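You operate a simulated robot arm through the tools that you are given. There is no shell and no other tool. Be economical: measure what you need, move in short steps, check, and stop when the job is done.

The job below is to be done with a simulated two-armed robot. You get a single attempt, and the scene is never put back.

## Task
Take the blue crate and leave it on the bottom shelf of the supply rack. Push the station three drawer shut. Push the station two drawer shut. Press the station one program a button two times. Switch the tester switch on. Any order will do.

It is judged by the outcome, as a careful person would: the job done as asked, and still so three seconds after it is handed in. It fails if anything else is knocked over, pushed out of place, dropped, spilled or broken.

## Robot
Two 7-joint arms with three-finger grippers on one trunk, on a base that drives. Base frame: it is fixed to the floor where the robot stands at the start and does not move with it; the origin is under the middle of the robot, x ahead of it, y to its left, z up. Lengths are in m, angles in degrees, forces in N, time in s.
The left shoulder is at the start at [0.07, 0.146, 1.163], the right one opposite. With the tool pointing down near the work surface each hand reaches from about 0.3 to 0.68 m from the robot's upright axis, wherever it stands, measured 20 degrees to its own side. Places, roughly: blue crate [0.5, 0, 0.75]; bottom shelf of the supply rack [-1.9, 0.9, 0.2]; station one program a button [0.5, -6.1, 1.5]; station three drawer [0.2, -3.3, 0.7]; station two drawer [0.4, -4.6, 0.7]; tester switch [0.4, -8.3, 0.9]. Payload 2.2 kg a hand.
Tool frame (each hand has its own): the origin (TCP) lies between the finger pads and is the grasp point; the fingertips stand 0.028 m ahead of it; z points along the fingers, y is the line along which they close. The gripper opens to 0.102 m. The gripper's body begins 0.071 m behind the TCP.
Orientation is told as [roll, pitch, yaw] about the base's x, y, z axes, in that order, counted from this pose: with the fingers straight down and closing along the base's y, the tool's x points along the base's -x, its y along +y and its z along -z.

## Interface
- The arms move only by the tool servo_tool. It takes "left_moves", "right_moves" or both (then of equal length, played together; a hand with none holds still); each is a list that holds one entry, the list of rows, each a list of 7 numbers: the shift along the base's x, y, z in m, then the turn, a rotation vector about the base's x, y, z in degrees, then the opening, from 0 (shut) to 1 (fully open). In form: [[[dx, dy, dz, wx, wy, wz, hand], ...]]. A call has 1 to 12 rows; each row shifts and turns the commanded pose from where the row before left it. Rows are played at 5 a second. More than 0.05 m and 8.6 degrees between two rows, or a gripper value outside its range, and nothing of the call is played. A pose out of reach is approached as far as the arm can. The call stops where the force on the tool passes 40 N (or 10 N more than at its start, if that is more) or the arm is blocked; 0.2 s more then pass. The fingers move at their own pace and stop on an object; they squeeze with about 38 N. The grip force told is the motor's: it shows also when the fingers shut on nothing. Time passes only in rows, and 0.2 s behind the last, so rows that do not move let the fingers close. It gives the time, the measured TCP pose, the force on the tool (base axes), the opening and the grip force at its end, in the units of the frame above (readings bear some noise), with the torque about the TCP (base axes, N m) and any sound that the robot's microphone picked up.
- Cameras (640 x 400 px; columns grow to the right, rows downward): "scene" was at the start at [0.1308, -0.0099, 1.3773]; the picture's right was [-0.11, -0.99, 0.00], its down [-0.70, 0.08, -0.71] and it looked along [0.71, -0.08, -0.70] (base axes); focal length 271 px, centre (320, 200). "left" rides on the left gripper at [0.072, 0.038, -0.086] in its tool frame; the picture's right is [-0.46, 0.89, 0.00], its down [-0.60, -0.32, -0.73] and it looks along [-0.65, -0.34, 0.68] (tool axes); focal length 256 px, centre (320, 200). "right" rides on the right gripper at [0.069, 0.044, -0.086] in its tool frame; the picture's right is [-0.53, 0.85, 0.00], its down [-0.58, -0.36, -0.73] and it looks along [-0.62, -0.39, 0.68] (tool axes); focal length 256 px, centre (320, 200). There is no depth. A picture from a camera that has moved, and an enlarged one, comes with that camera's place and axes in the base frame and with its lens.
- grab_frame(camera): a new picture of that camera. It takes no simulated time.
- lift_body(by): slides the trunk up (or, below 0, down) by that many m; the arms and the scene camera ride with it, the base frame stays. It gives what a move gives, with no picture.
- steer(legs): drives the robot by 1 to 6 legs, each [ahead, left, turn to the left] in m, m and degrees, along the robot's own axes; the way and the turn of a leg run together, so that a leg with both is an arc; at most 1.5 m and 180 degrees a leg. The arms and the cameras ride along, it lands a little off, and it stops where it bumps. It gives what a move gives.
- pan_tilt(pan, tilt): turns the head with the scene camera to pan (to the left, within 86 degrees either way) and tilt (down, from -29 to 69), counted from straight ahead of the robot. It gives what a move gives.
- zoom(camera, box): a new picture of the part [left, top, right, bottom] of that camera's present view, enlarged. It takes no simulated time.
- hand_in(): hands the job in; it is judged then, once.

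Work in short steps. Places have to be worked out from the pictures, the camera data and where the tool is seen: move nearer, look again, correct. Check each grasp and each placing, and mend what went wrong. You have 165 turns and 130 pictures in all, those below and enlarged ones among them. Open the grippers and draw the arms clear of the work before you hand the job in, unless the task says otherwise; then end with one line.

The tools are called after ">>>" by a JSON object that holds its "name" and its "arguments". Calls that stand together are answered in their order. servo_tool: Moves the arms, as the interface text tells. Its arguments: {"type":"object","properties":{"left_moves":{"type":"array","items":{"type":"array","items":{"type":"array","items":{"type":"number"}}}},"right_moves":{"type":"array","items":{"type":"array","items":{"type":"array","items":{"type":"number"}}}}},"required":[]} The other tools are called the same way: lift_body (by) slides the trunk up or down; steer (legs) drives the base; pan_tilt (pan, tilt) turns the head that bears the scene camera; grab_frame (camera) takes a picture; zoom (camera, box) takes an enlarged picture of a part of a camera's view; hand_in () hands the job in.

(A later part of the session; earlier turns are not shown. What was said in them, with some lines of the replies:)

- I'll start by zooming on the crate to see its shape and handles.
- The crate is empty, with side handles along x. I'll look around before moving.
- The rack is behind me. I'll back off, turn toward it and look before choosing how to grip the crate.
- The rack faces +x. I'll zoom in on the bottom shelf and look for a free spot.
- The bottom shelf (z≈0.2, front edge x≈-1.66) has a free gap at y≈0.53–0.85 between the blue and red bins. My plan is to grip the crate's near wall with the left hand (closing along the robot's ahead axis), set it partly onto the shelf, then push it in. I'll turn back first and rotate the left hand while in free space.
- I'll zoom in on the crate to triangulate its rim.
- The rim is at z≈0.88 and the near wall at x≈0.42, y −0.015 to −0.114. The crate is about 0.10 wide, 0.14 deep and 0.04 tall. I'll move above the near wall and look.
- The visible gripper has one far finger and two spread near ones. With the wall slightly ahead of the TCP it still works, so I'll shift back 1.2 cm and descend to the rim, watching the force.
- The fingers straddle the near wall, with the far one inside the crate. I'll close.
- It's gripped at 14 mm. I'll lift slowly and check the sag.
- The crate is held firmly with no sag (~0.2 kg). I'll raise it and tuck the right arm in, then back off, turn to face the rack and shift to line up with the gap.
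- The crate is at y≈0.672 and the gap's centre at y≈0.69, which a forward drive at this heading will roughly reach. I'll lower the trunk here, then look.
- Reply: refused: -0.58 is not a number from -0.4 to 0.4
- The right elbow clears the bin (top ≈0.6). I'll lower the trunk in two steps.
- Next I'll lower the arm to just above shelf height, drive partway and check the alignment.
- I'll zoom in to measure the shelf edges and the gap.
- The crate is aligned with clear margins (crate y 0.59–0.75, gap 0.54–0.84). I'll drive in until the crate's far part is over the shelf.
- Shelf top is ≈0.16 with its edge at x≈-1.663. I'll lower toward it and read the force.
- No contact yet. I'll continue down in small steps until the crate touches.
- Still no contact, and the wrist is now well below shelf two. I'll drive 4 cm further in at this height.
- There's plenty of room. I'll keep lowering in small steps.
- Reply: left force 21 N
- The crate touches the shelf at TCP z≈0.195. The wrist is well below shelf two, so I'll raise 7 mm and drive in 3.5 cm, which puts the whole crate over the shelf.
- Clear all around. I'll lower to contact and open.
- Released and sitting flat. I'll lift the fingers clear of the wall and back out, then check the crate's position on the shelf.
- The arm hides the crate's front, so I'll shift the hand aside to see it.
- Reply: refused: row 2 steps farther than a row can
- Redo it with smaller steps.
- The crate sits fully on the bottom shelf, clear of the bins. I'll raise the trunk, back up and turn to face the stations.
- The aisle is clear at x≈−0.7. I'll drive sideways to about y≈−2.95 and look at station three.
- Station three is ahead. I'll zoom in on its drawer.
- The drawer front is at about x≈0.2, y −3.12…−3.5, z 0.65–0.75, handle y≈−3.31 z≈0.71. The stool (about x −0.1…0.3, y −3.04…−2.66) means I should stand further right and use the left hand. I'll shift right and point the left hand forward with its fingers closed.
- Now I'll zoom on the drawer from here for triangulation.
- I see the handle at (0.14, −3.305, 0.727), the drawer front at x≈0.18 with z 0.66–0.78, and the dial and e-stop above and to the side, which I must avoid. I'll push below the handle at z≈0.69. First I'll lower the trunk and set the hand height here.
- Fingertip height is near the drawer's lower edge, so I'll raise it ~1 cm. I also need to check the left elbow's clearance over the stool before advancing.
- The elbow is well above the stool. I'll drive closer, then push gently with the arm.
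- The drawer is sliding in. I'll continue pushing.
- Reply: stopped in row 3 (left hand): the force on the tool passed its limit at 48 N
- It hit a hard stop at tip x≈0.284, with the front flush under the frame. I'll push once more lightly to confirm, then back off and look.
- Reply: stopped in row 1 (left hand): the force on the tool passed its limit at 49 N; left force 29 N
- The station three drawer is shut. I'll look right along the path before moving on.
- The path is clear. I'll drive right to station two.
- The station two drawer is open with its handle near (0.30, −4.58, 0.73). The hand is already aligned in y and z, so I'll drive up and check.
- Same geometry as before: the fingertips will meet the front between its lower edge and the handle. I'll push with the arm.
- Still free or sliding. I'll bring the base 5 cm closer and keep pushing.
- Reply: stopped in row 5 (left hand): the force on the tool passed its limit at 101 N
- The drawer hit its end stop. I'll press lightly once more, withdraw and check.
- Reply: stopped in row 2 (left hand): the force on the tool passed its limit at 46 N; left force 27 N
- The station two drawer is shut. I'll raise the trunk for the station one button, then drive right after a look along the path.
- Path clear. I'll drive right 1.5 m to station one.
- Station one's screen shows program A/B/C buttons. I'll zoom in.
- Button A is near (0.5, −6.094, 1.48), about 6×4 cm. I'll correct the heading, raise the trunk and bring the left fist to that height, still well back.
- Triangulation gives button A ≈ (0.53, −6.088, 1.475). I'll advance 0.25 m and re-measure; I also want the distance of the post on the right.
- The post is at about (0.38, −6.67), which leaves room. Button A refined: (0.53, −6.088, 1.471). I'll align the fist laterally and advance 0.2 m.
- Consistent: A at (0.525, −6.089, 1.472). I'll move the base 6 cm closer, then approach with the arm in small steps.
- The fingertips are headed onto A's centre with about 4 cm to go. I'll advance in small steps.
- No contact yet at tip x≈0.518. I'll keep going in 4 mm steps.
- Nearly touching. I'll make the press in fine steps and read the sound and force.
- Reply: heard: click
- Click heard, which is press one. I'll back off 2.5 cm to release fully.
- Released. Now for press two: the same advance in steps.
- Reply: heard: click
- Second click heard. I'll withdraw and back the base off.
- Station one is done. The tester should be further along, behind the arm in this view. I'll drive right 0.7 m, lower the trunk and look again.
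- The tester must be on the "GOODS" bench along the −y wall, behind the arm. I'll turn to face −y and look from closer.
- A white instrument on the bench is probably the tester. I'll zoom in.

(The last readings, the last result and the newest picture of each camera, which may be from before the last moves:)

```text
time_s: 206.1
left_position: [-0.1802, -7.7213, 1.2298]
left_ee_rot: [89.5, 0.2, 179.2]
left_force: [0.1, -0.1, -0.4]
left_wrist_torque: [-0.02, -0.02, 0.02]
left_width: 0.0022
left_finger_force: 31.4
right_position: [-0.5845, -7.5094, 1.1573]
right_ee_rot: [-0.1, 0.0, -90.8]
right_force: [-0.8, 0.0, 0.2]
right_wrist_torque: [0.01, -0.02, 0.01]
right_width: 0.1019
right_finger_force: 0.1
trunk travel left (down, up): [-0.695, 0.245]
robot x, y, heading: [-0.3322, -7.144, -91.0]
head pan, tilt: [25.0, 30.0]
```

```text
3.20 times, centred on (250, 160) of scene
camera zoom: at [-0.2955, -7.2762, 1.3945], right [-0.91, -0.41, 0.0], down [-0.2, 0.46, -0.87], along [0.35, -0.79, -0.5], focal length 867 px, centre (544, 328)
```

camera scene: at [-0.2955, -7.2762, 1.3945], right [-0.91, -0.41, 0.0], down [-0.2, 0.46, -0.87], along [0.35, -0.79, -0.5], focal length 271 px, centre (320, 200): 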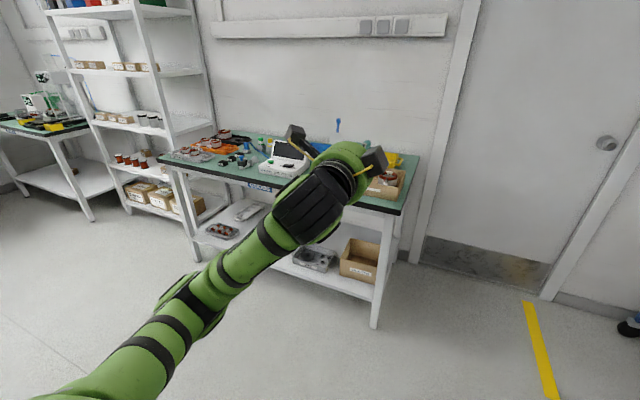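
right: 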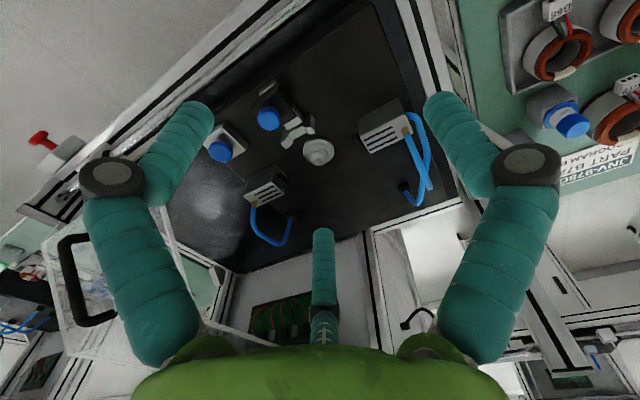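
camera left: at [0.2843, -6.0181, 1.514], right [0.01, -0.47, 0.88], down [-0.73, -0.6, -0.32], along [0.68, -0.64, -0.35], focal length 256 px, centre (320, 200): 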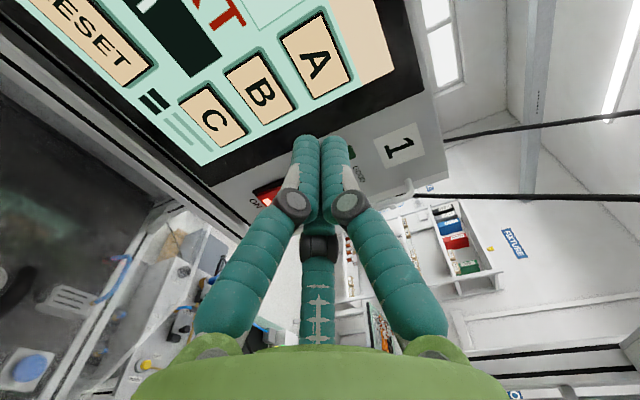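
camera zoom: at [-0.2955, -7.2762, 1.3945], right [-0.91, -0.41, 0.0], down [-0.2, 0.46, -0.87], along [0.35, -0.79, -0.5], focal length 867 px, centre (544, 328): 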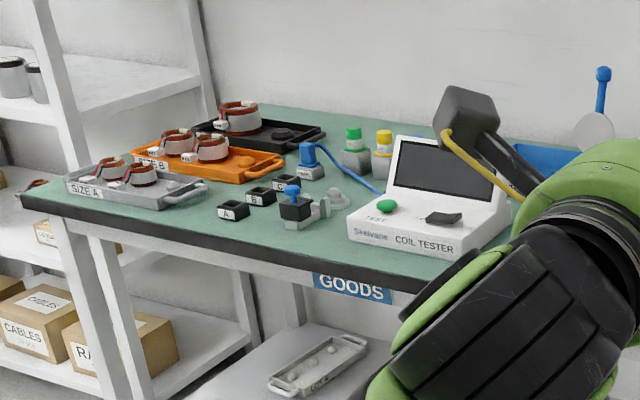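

It's the coil tester: green TEST button and a black rocker switch at about (0.3, −8.25, 0.92). I'll turn the left hand to point down here in free space, then move in front of it.

>>> {"name": "servo_tool", "arguments": {"left_moves": [[[0, 0, 0, 8.5, 0, 0, 0], [0, 0, 0, 8.5, 0, 0, 0], [0, 0, 0, 8.5, 0, 0, 0], [0, 0, 0, 8.5, 0, 0, 0], [0, 0, 0, 8.5, 0, 0, 0], [0, 0, 0, 8.5, 0, 0, 0], [0, 0, 0, 8.5, 0, 0, 0], [0, 0, 0, 8.5, 0, 0, 0], [0, 0, 0, 8.5, 0, 0, 0], [0, 0, 0, 8.5, 0, 0, 0], [0, 0, 0, 5, 0, 0, 0], [0, 0, 0, 0, 0, 0, 0]]]}}

>>> {"name": "steer", "arguments": {"legs": [[0.25, 0, 0.8], [0.08, 0.38, 0]]}}

>>> {"name": "pan_tilt", "arguments": {"pan": 15, "tilt": 40}}

>>> {"name": "grab_frame", "arguments": {"camera": "scene"}}

>>> {"name": "grab_frame", "arguments": {"camera": "left"}}

```text
time_s: 208.7
left_position: [-0.1791, -7.7157, 1.2179]
left_ee_rot: [-1.9, -0.6, 179.7]
left_force: [0.5, 0.4, 0.1]
left_wrist_torque: [-0.03, 0.04, -0.01]
left_width: 0.002
left_finger_force: 31.7
left hand out of reach, approached as far as the arm can: row 11
right_position: [-0.5831, -7.5101, 1.1575]
right_ee_rot: [0.0, 0.0, -90.9]
right_force: [0.0, 0.3, 0.9]
right_wrist_torque: [-0.03, 0.04, -0.01]
right_width: 0.1017
right_finger_force: 0.0
trunk travel left (down, up): [-0.695, 0.245]
robot x, y, heading: [-0.3342, -7.142, -90.7]
head pan, tilt: [25.0, 30.0]
```

```text
time_s: 212.5
left_position: [0.2081, -8.0389, 1.218]
left_ee_rot: [-1.9, -0.4, -179.2]
left_force: [-0.2, 0.3, 0.3]
left_wrist_torque: [-0.01, -0.01, -0.01]
left_width: 0.0019
left_finger_force: 31.0
right_position: [-0.2013, -7.8404, 1.1569]
right_ee_rot: [0.2, 0.0, -89.6]
right_force: [-0.5, -0.4, 0.0]
right_wrist_torque: [-0.03, -0.02, -0.01]
right_width: 0.1021
right_finger_force: 0.0
trunk travel left (down, up): [-0.695, 0.245]
robot x, y, heading: [0.0462, -7.4696, -90.2]
head pan, tilt: [25.0, 30.0]
```

```text
time_s: 213.3
left_position: [0.2082, -8.039, 1.2166]
left_ee_rot: [-1.9, -0.5, -179.2]
left_force: [0.5, 0.0, 0.4]
left_wrist_torque: [0.0, -0.02, 0.0]
left_width: 0.002
left_finger_force: 31.6
right_position: [-0.1983, -7.8411, 1.1566]
right_ee_rot: [-0.1, -0.1, -89.6]
right_force: [-0.6, 1.1, 0.3]
right_wrist_torque: [-0.02, -0.02, 0.0]
right_width: 0.1019
right_finger_force: 0.0
trunk travel left (down, up): [-0.695, 0.245]
robot x, y, heading: [0.0433, -7.4665, -89.7]
head pan, tilt: [15.0, 40.0]
```

```text
49 pictures are left
camera scene: at [0.0685, -7.6012, 1.3791], right [-0.96, -0.26, 0.0], down [-0.17, 0.62, -0.77], along [0.2, -0.74, -0.64], focal length 271 px, centre (320, 200)
```

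scene: 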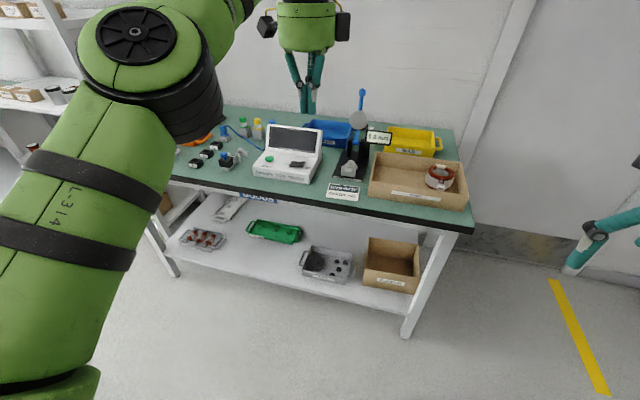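

```text
48 pictures are left
camera left: at [0.2834, -8.0803, 1.3023], right [-0.45, -0.89, -0.03], down [-0.6, 0.28, 0.75], along [-0.66, 0.35, -0.67], focal length 256 px, centre (320, 200)
```

left: 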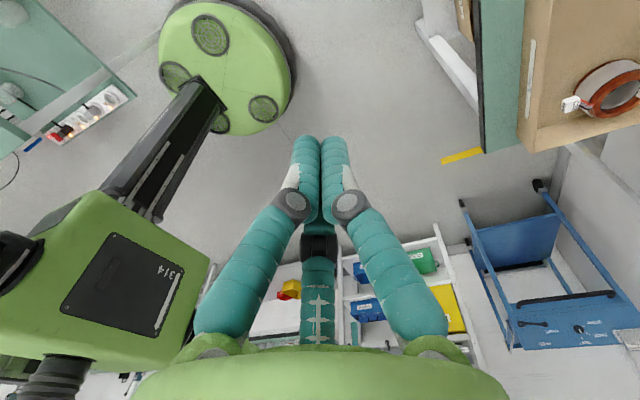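

>>> {"name": "zoom", "arguments": {"camera": "scene", "box": [230, 110, 350, 200]}}

```text
4.44 times, centred on (290, 155) of scene
camera zoom: at [0.0685, -7.6012, 1.3791], right [-0.96, -0.26, 0.0], down [-0.17, 0.62, -0.77], along [0.2, -0.74, -0.64], focal length 1204 px, centre (453, 400)
```

zoom: 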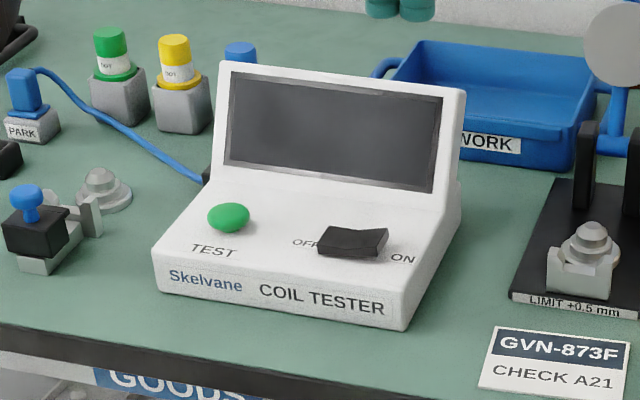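

The rocker is labelled OFF (left) and ON (right, toward −x), and its ON end is raised. Triangulated centre: (0.353, −8.353, 0.872), ON end at x≈0.333. I'll move the base closer so the closed fist hovers above it.

>>> {"name": "steer", "arguments": {"legs": [[0.27, 0, 0], [0, 0.1, 0]]}}

>>> {"name": "zoom", "arguments": {"camera": "scene", "box": [180, 100, 400, 260]}}

```text
time_s: 215.9
left_position: [0.3044, -8.3086, 1.2179]
left_ee_rot: [-1.9, -0.4, -179.3]
left_force: [0.7, -0.2, -0.9]
left_wrist_torque: [0.01, 0.01, -0.02]
left_width: 0.0023
left_finger_force: 31.1
right_position: [-0.1029, -8.1092, 1.1565]
right_ee_rot: [0.1, 0.0, -90.0]
right_force: [-0.7, -0.2, 0.2]
right_wrist_torque: [0.03, -0.03, 0.0]
right_width: 0.1019
right_finger_force: 0.1
trunk travel left (down, up): [-0.695, 0.245]
robot x, y, heading: [0.1429, -7.7374, -89.7]
head pan, tilt: [15.0, 40.0]
```

```text
2.50 times, centred on (290, 180) of scene
camera zoom: at [0.1652, -7.8709, 1.3791], right [-0.97, -0.26, 0.0], down [-0.17, 0.62, -0.77], along [0.2, -0.74, -0.64], focal length 677 px, centre (395, 250)
```

zoom: 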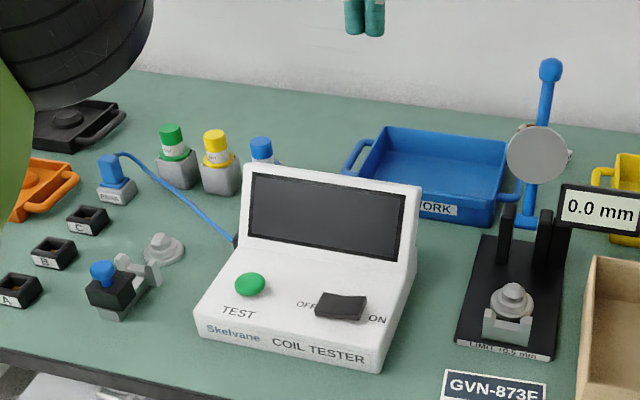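

Confirmed: rocker ON end at (0.337, −8.353). I'll move over it and descend to about 10 cm above, then look.

>>> {"name": "servo_tool", "arguments": {"left_moves": [[[0.032, -0.02, 0, 0, 0, 0, 0], [0, -0.025, 0, 0, 0, 0, 0], [0, 0, -0.045, 0, 0, 0, 0], [0, 0, -0.045, 0, 0, 0, 0], [0, 0, -0.045, 0, 0, 0, 0], [0, 0, -0.045, 0, 0, 0, 0], [0, 0, -0.03, 0, 0, 0, 0], [0, 0, 0, 0, 0, 0, 0]]]}}

>>> {"name": "grab_frame", "arguments": {"camera": "left"}}

>>> {"name": "zoom", "arguments": {"camera": "scene", "box": [200, 100, 400, 260]}}

```text
time_s: 217.7
left_position: [0.3219, -8.3123, 1.0052]
left_ee_rot: [-1.9, -0.5, -179.4]
left_force: [0.6, 0.7, 0.4]
left_wrist_torque: [0.01, -0.01, 0.0]
left_width: 0.0024
left_finger_force: 31.4
left hand out of reach, approached as far as the arm can: row 1, 2
right_position: [-0.1019, -8.108, 1.1577]
right_ee_rot: [0.0, 0.0, -89.9]
right_force: [-0.4, 0.4, -0.8]
right_wrist_torque: [0.0, 0.06, -0.02]
right_width: 0.1018
right_finger_force: 0.2
trunk travel left (down, up): [-0.695, 0.245]
robot x, y, heading: [0.1472, -7.7376, -89.8]
head pan, tilt: [15.0, 40.0]
```

```text
45 pictures are left
camera left: at [0.3945, -8.3538, 1.0911], right [-0.46, -0.89, -0.03], down [-0.6, 0.29, 0.75], along [-0.66, 0.35, -0.67], focal length 256 px, centre (320, 200)
```

left: 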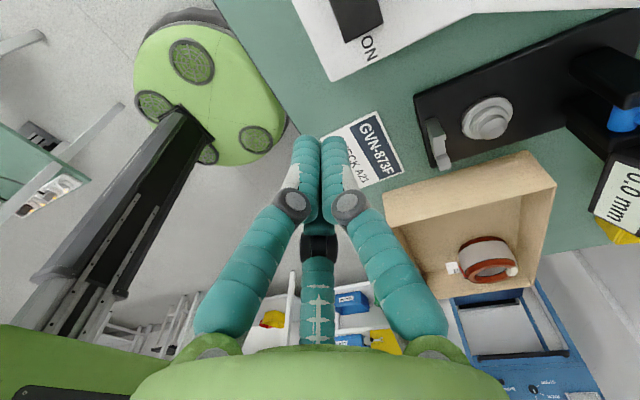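

```text
2.50 times, centred on (300, 180) of scene
camera zoom: at [0.1671, -7.8697, 1.3792], right [-0.97, -0.26, 0.0], down [-0.17, 0.62, -0.77], along [0.2, -0.74, -0.64], focal length 677 px, centre (370, 250)
```

zoom: 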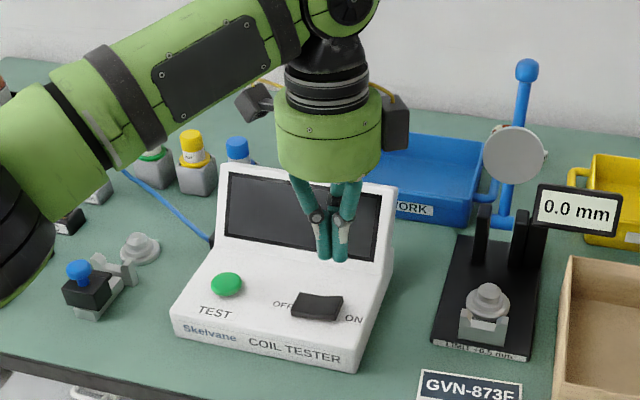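

The left camera agrees: ON end at about (0.337, −8.35). I'll shift there at this height.

>>> {"name": "servo_tool", "arguments": {"left_moves": [[[0.014, -0.021, 0, 0, 0, 0, 0], [0, -0.021, -0.02, 0, 0, 0, 0], [0, 0, -0.02, 0, 0, 0, 0], [0, 0, 0, 0, 0, 0, 0]]]}}

>>> {"name": "zoom", "arguments": {"camera": "left", "box": [200, 0, 440, 180]}}

>>> {"name": "zoom", "arguments": {"camera": "scene", "box": [220, 120, 380, 240]}}

```text
time_s: 218.7
left_position: [0.336, -8.3559, 0.9655]
left_ee_rot: [-2.0, -0.3, -179.5]
left_force: [0.0, 0.5, 0.7]
left_wrist_torque: [0.03, 0.02, -0.02]
left_width: 0.002
left_finger_force: 31.0
right_position: [-0.1032, -8.1074, 1.1571]
right_ee_rot: [0.0, 0.0, -89.9]
right_force: [0.2, -0.2, 0.4]
right_wrist_torque: [0.03, 0.01, 0.0]
right_width: 0.1021
right_finger_force: 0.1
trunk travel left (down, up): [-0.695, 0.245]
robot x, y, heading: [0.1459, -7.736, -89.8]
head pan, tilt: [15.0, 40.0]
```

```text
2.22 times, centred on (320, 90) of left
camera zoom: at [0.4088, -8.3978, 1.0513], right [-0.46, -0.89, -0.03], down [-0.6, 0.29, 0.75], along [-0.66, 0.36, -0.67], focal length 569 px, centre (320, 444)
```

zoom: 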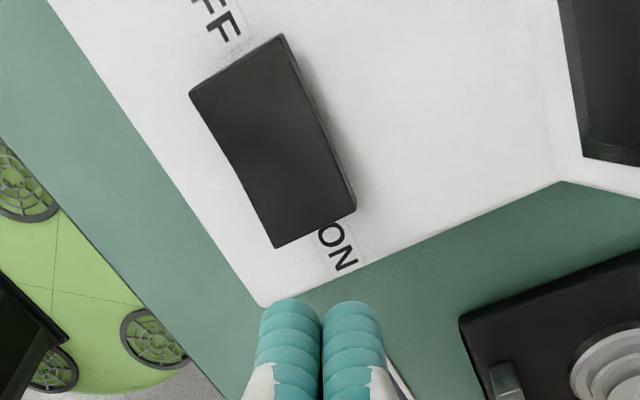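

```text
3.33 times, centred on (300, 180) of scene
camera zoom: at [0.1673, -7.8701, 1.3791], right [-0.97, -0.26, 0.0], down [-0.17, 0.62, -0.77], along [0.2, -0.74, -0.64], focal length 903 px, centre (387, 267)
```

zoom: 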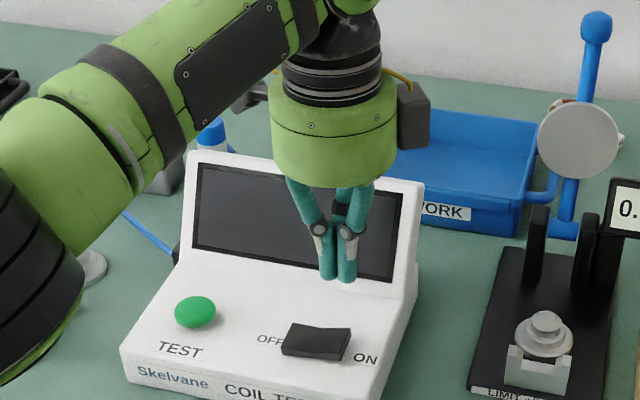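

The ON half centres at about (0.341, −8.351). I'll nudge 4 mm and descend in steps to press it.

>>> {"name": "servo_tool", "arguments": {"left_moves": [[[0.004, 0.004, -0.01, 0, 0, 0, 0], [0, 0, -0.015, 0, 0, 0, 0], [0, 0, -0.012, 0, 0, 0, 0], [0, 0, -0.006, 0, 0, 0, 0], [0, 0, 0, 0, 0, 0, 0]]]}}

>>> {"name": "zoom", "arguments": {"camera": "left", "box": [200, 0, 440, 180]}}

>>> {"name": "zoom", "arguments": {"camera": "scene", "box": [220, 120, 380, 240]}}

```text
time_s: 219.9
left_position: [0.3393, -8.3518, 0.9232]
left_ee_rot: [-1.9, -0.4, -179.3]
left_force: [-0.2, 0.7, -0.1]
left_wrist_torque: [-0.02, -0.01, -0.02]
left_width: 0.0018
left_finger_force: 31.2
right_position: [-0.1012, -8.1088, 1.1577]
right_ee_rot: [-0.1, 0.0, -89.9]
right_force: [0.1, 1.3, 0.0]
right_wrist_torque: [-0.02, -0.03, 0.01]
right_width: 0.102
right_finger_force: 0.0
trunk travel left (down, up): [-0.695, 0.245]
robot x, y, heading: [0.1433, -7.7342, -89.9]
head pan, tilt: [15.0, 40.0]
```

```text
2.22 times, centred on (320, 90) of left
camera zoom: at [0.4122, -8.3929, 1.0086], right [-0.46, -0.89, -0.03], down [-0.6, 0.29, 0.75], along [-0.66, 0.36, -0.67], focal length 569 px, centre (320, 444)
```

zoom: 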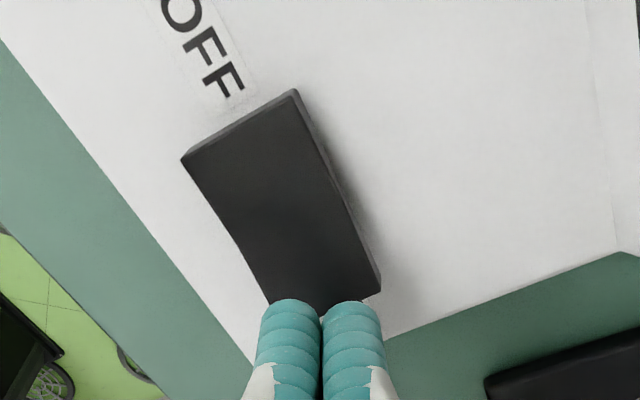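

```text
3.33 times, centred on (300, 180) of scene
camera zoom: at [0.1671, -7.8703, 1.3791], right [-0.97, -0.26, 0.0], down [-0.17, 0.62, -0.77], along [0.2, -0.74, -0.64], focal length 903 px, centre (387, 267)
```

zoom: 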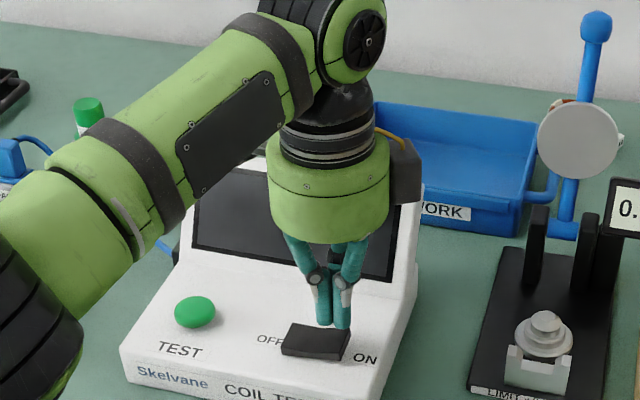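

Well placed over the ON half. I'll press down in 4 mm steps.

>>> {"name": "servo_tool", "arguments": {"left_moves": [[[0, 0, -0.004, 0, 0, 0, 0], [0, 0, -0.004, 0, 0, 0, 0], [0, 0, -0.004, 0, 0, 0, 0], [0, 0, 0, 0, 0, 0, 0]]]}}

```text
time_s: 220.9
left_position: [0.3376, -8.3513, 0.9106]
left_ee_rot: [-2.0, -0.4, -179.4]
left_force: [0.3, -0.5, -0.6]
left_wrist_torque: [-0.01, -0.02, -0.01]
left_width: 0.0021
left_finger_force: 31.2
right_position: [-0.1014, -8.1092, 1.1561]
right_ee_rot: [0.0, 0.0, -89.8]
right_force: [-0.6, 0.6, 0.7]
right_wrist_torque: [-0.03, 0.01, 0.01]
right_width: 0.1017
right_finger_force: 0.0
trunk travel left (down, up): [-0.695, 0.245]
robot x, y, heading: [0.1447, -7.7428, -90.0]
head pan, tilt: [15.0, 40.0]
```

>>> {"name": "servo_tool", "arguments": {"left_moves": [[[0, 0, -0.003, 0, 0, 0, 0], [0, 0, -0.003, 0, 0, 0, 0], [0, 0, -0.003, 0, 0, 0, 0], [0, 0, 0, 0, 0, 0, 0]]]}}

>>> {"name": "zoom", "arguments": {"camera": "left", "box": [200, 0, 440, 180]}}

```text
time_s: 221.9
left_position: [0.3384, -8.3532, 0.9043]
left_ee_rot: [-1.9, -0.3, -179.3]
left_force: [-0.4, -0.3, 0.9]
left_wrist_torque: [-0.01, 0.02, -0.05]
left_width: 0.0019
left_finger_force: 31.7
right_position: [-0.1012, -8.1098, 1.157]
right_ee_rot: [0.0, 0.1, -89.9]
right_force: [0.3, 0.3, -0.3]
right_wrist_torque: [0.03, 0.02, 0.03]
right_width: 0.1021
right_finger_force: 0.1
trunk travel left (down, up): [-0.695, 0.245]
robot x, y, heading: [0.1424, -7.7385, -89.8]
head pan, tilt: [15.0, 40.0]
```

```text
2.22 times, centred on (320, 90) of left
camera zoom: at [0.412, -8.3929, 0.988], right [-0.46, -0.89, -0.03], down [-0.6, 0.29, 0.75], along [-0.66, 0.36, -0.67], focal length 569 px, centre (320, 444)
```

zoom: 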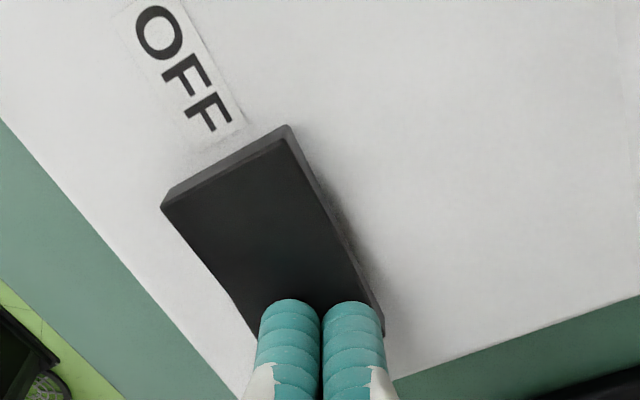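

>>> {"name": "servo_tool", "arguments": {"left_moves": [[[0, 0, -0.003, 0, 0, 0, 0], [0, 0, -0.003, 0, 0, 0, 0], [0, 0, -0.003, 0, 0, 0, 0], [0, 0, 0, 0, 0, 0, 0]]]}}

>>> {"name": "zoom", "arguments": {"camera": "scene", "box": [220, 120, 380, 240]}}

```text
time_s: 222.9
left_position: [0.3378, -8.3512, 0.9012]
left_ee_rot: [-1.0, -0.4, -179.4]
left_force: [6.6, -6.9, 36.0]
left_wrist_torque: [0.03, -0.69, -0.34]
left_width: 0.002
left_finger_force: 31.2
right_position: [-0.1024, -8.1041, 1.1583]
right_ee_rot: [0.0, -0.3, -89.8]
right_force: [-0.4, -0.1, -0.7]
right_wrist_torque: [0.02, 0.01, -0.01]
right_width: 0.1022
right_finger_force: 0.0
trunk travel left (down, up): [-0.695, 0.245]
robot x, y, heading: [0.149, -7.7383, -90.1]
head pan, tilt: [15.0, 40.0]
```

```text
3.33 times, centred on (300, 180) of scene
camera zoom: at [0.1666, -7.8653, 1.38], right [-0.97, -0.26, 0.0], down [-0.17, 0.62, -0.77], along [0.2, -0.74, -0.64], focal length 903 px, centre (387, 267)
```

zoom: 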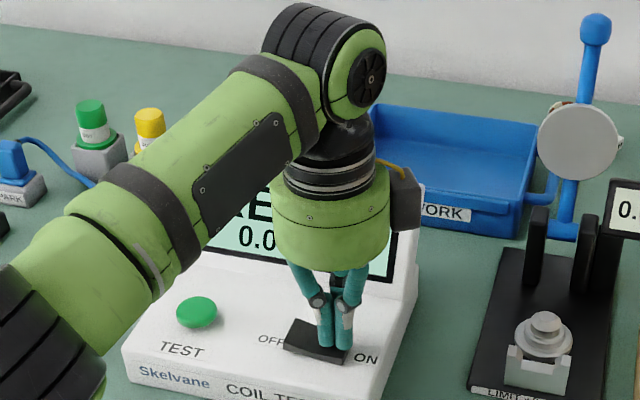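

The screen has lit ("RE…", "0.0…"), so the switch is on. I'll lift off straight up and verify.

>>> {"name": "servo_tool", "arguments": {"left_moves": [[[0, 0, 0.03, 0, 0, 0, 0], [0, 0, 0.045, 0, 0, 0, 0], [0, 0, 0.045, 0, 0, 0, 0], [0, 0, 0.045, 0, 0, 0, 0], [0, 0, 0.045, 0, 0, 0, 0.3], [0, 0, 0.045, 0, 0, 0, 1], [0, 0, 0, 0, 0, 0, 1]]]}}

>>> {"name": "zoom", "arguments": {"camera": "scene", "box": [220, 120, 380, 240]}}

```text
time_s: 224.5
left_position: [0.3413, -8.3463, 1.1481]
left_ee_rot: [-1.9, -0.4, -179.5]
left_force: [0.7, 0.3, -0.3]
left_wrist_torque: [0.0, 0.03, -0.01]
left_width: 0.1021
left_finger_force: 0.1
left hand out of reach, approached as far as the arm can: row 6
right_position: [-0.1005, -8.1098, 1.1578]
right_ee_rot: [0.0, 0.1, -89.8]
right_force: [0.0, 0.7, -0.9]
right_wrist_torque: [0.01, 0.01, -0.01]
right_width: 0.1019
right_finger_force: 0.1
trunk travel left (down, up): [-0.695, 0.245]
robot x, y, heading: [0.1403, -7.7367, -90.2]
head pan, tilt: [15.0, 40.0]
```

```text
3.33 times, centred on (300, 180) of scene
camera zoom: at [0.1685, -7.8708, 1.379], right [-0.97, -0.26, 0.0], down [-0.17, 0.62, -0.77], along [0.2, -0.74, -0.64], focal length 903 px, centre (387, 267)
```

zoom: 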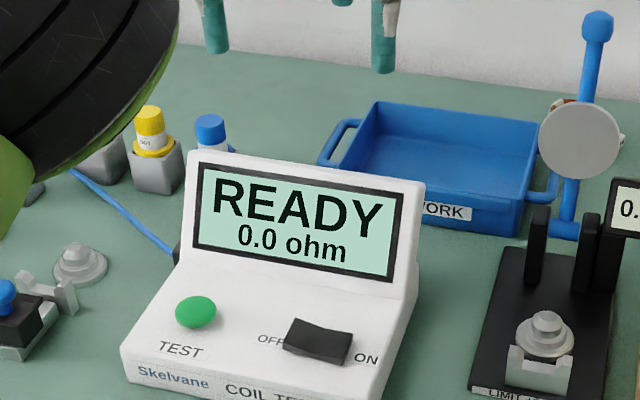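

The tester shows READY and the rocker is on ON. I'll back off a little, then sideways and clear of the bench.

>>> {"name": "steer", "arguments": {"legs": [[0.0, -0.06, 0], [-0.18, -0.05, 0], [0, -0.4, 0], [-0.3, 0, 0]]}}

>>> {"name": "pan_tilt", "arguments": {"pan": 30, "tilt": 25}}

>>> {"name": "grab_frame", "arguments": {"camera": "scene"}}

```text
time_s: 230.3
left_position: [-0.1695, -7.8725, 1.1462]
left_ee_rot: [-2.1, -0.2, -180.0]
left_force: [-0.6, 0.2, -0.5]
left_wrist_torque: [-0.02, 0.01, 0.0]
left_width: 0.1018
left_finger_force: 0.0
right_position: [-0.6105, -7.6302, 1.1569]
right_ee_rot: [0.0, 0.1, -90.5]
right_force: [0.6, -0.2, -0.5]
right_wrist_torque: [0.0, 0.02, 0.03]
right_width: 0.102
right_finger_force: 0.1
trunk travel left (down, up): [-0.695, 0.245]
robot x, y, heading: [-0.3561, -7.2586, -90.3]
head pan, tilt: [15.0, 40.0]
```

```text
time_s: 231.1
left_position: [-0.1704, -7.8708, 1.1475]
left_ee_rot: [-1.8, -0.5, -180.0]
left_force: [-0.1, 0.3, -0.2]
left_wrist_torque: [-0.01, -0.03, -0.02]
left_width: 0.1021
left_finger_force: 0.1
right_position: [-0.6107, -7.6288, 1.158]
right_ee_rot: [0.0, 0.0, -90.4]
right_force: [-0.1, 0.2, 0.1]
right_wrist_torque: [0.01, 0.02, 0.03]
right_width: 0.1018
right_finger_force: 0.0
trunk travel left (down, up): [-0.695, 0.245]
robot x, y, heading: [-0.3566, -7.2637, -90.7]
head pan, tilt: [30.0, 25.0]
```

```text
36 pictures are left
camera scene: at [-0.3144, -7.3908, 1.4024], right [-0.87, -0.49, 0.0], down [-0.21, 0.37, -0.91], along [0.45, -0.79, -0.42], focal length 271 px, centre (320, 200)
```

scene: 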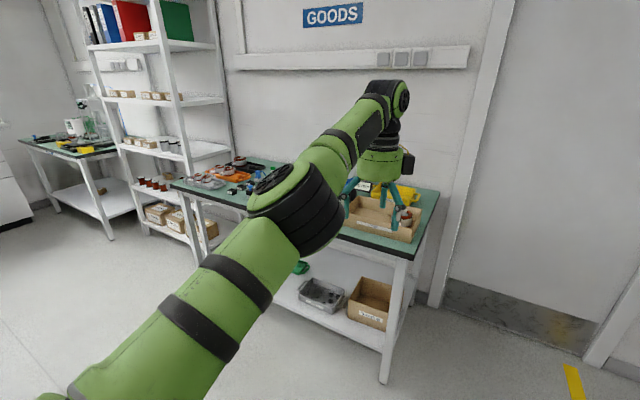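

All five tasks are checked, both grippers are open and the arms are clear of the work, so I'm handing in.

>>> {"name": "hand_in", "arguments": {}}

```text
The job is handed in.
```

All five tasks are done and the job is handed in: the blue crate is on the supply rack's bottom shelf, the station three and station two drawers are shut, station one's program A button was pressed twice (two clicks heard), and the tester is on and showing READY.
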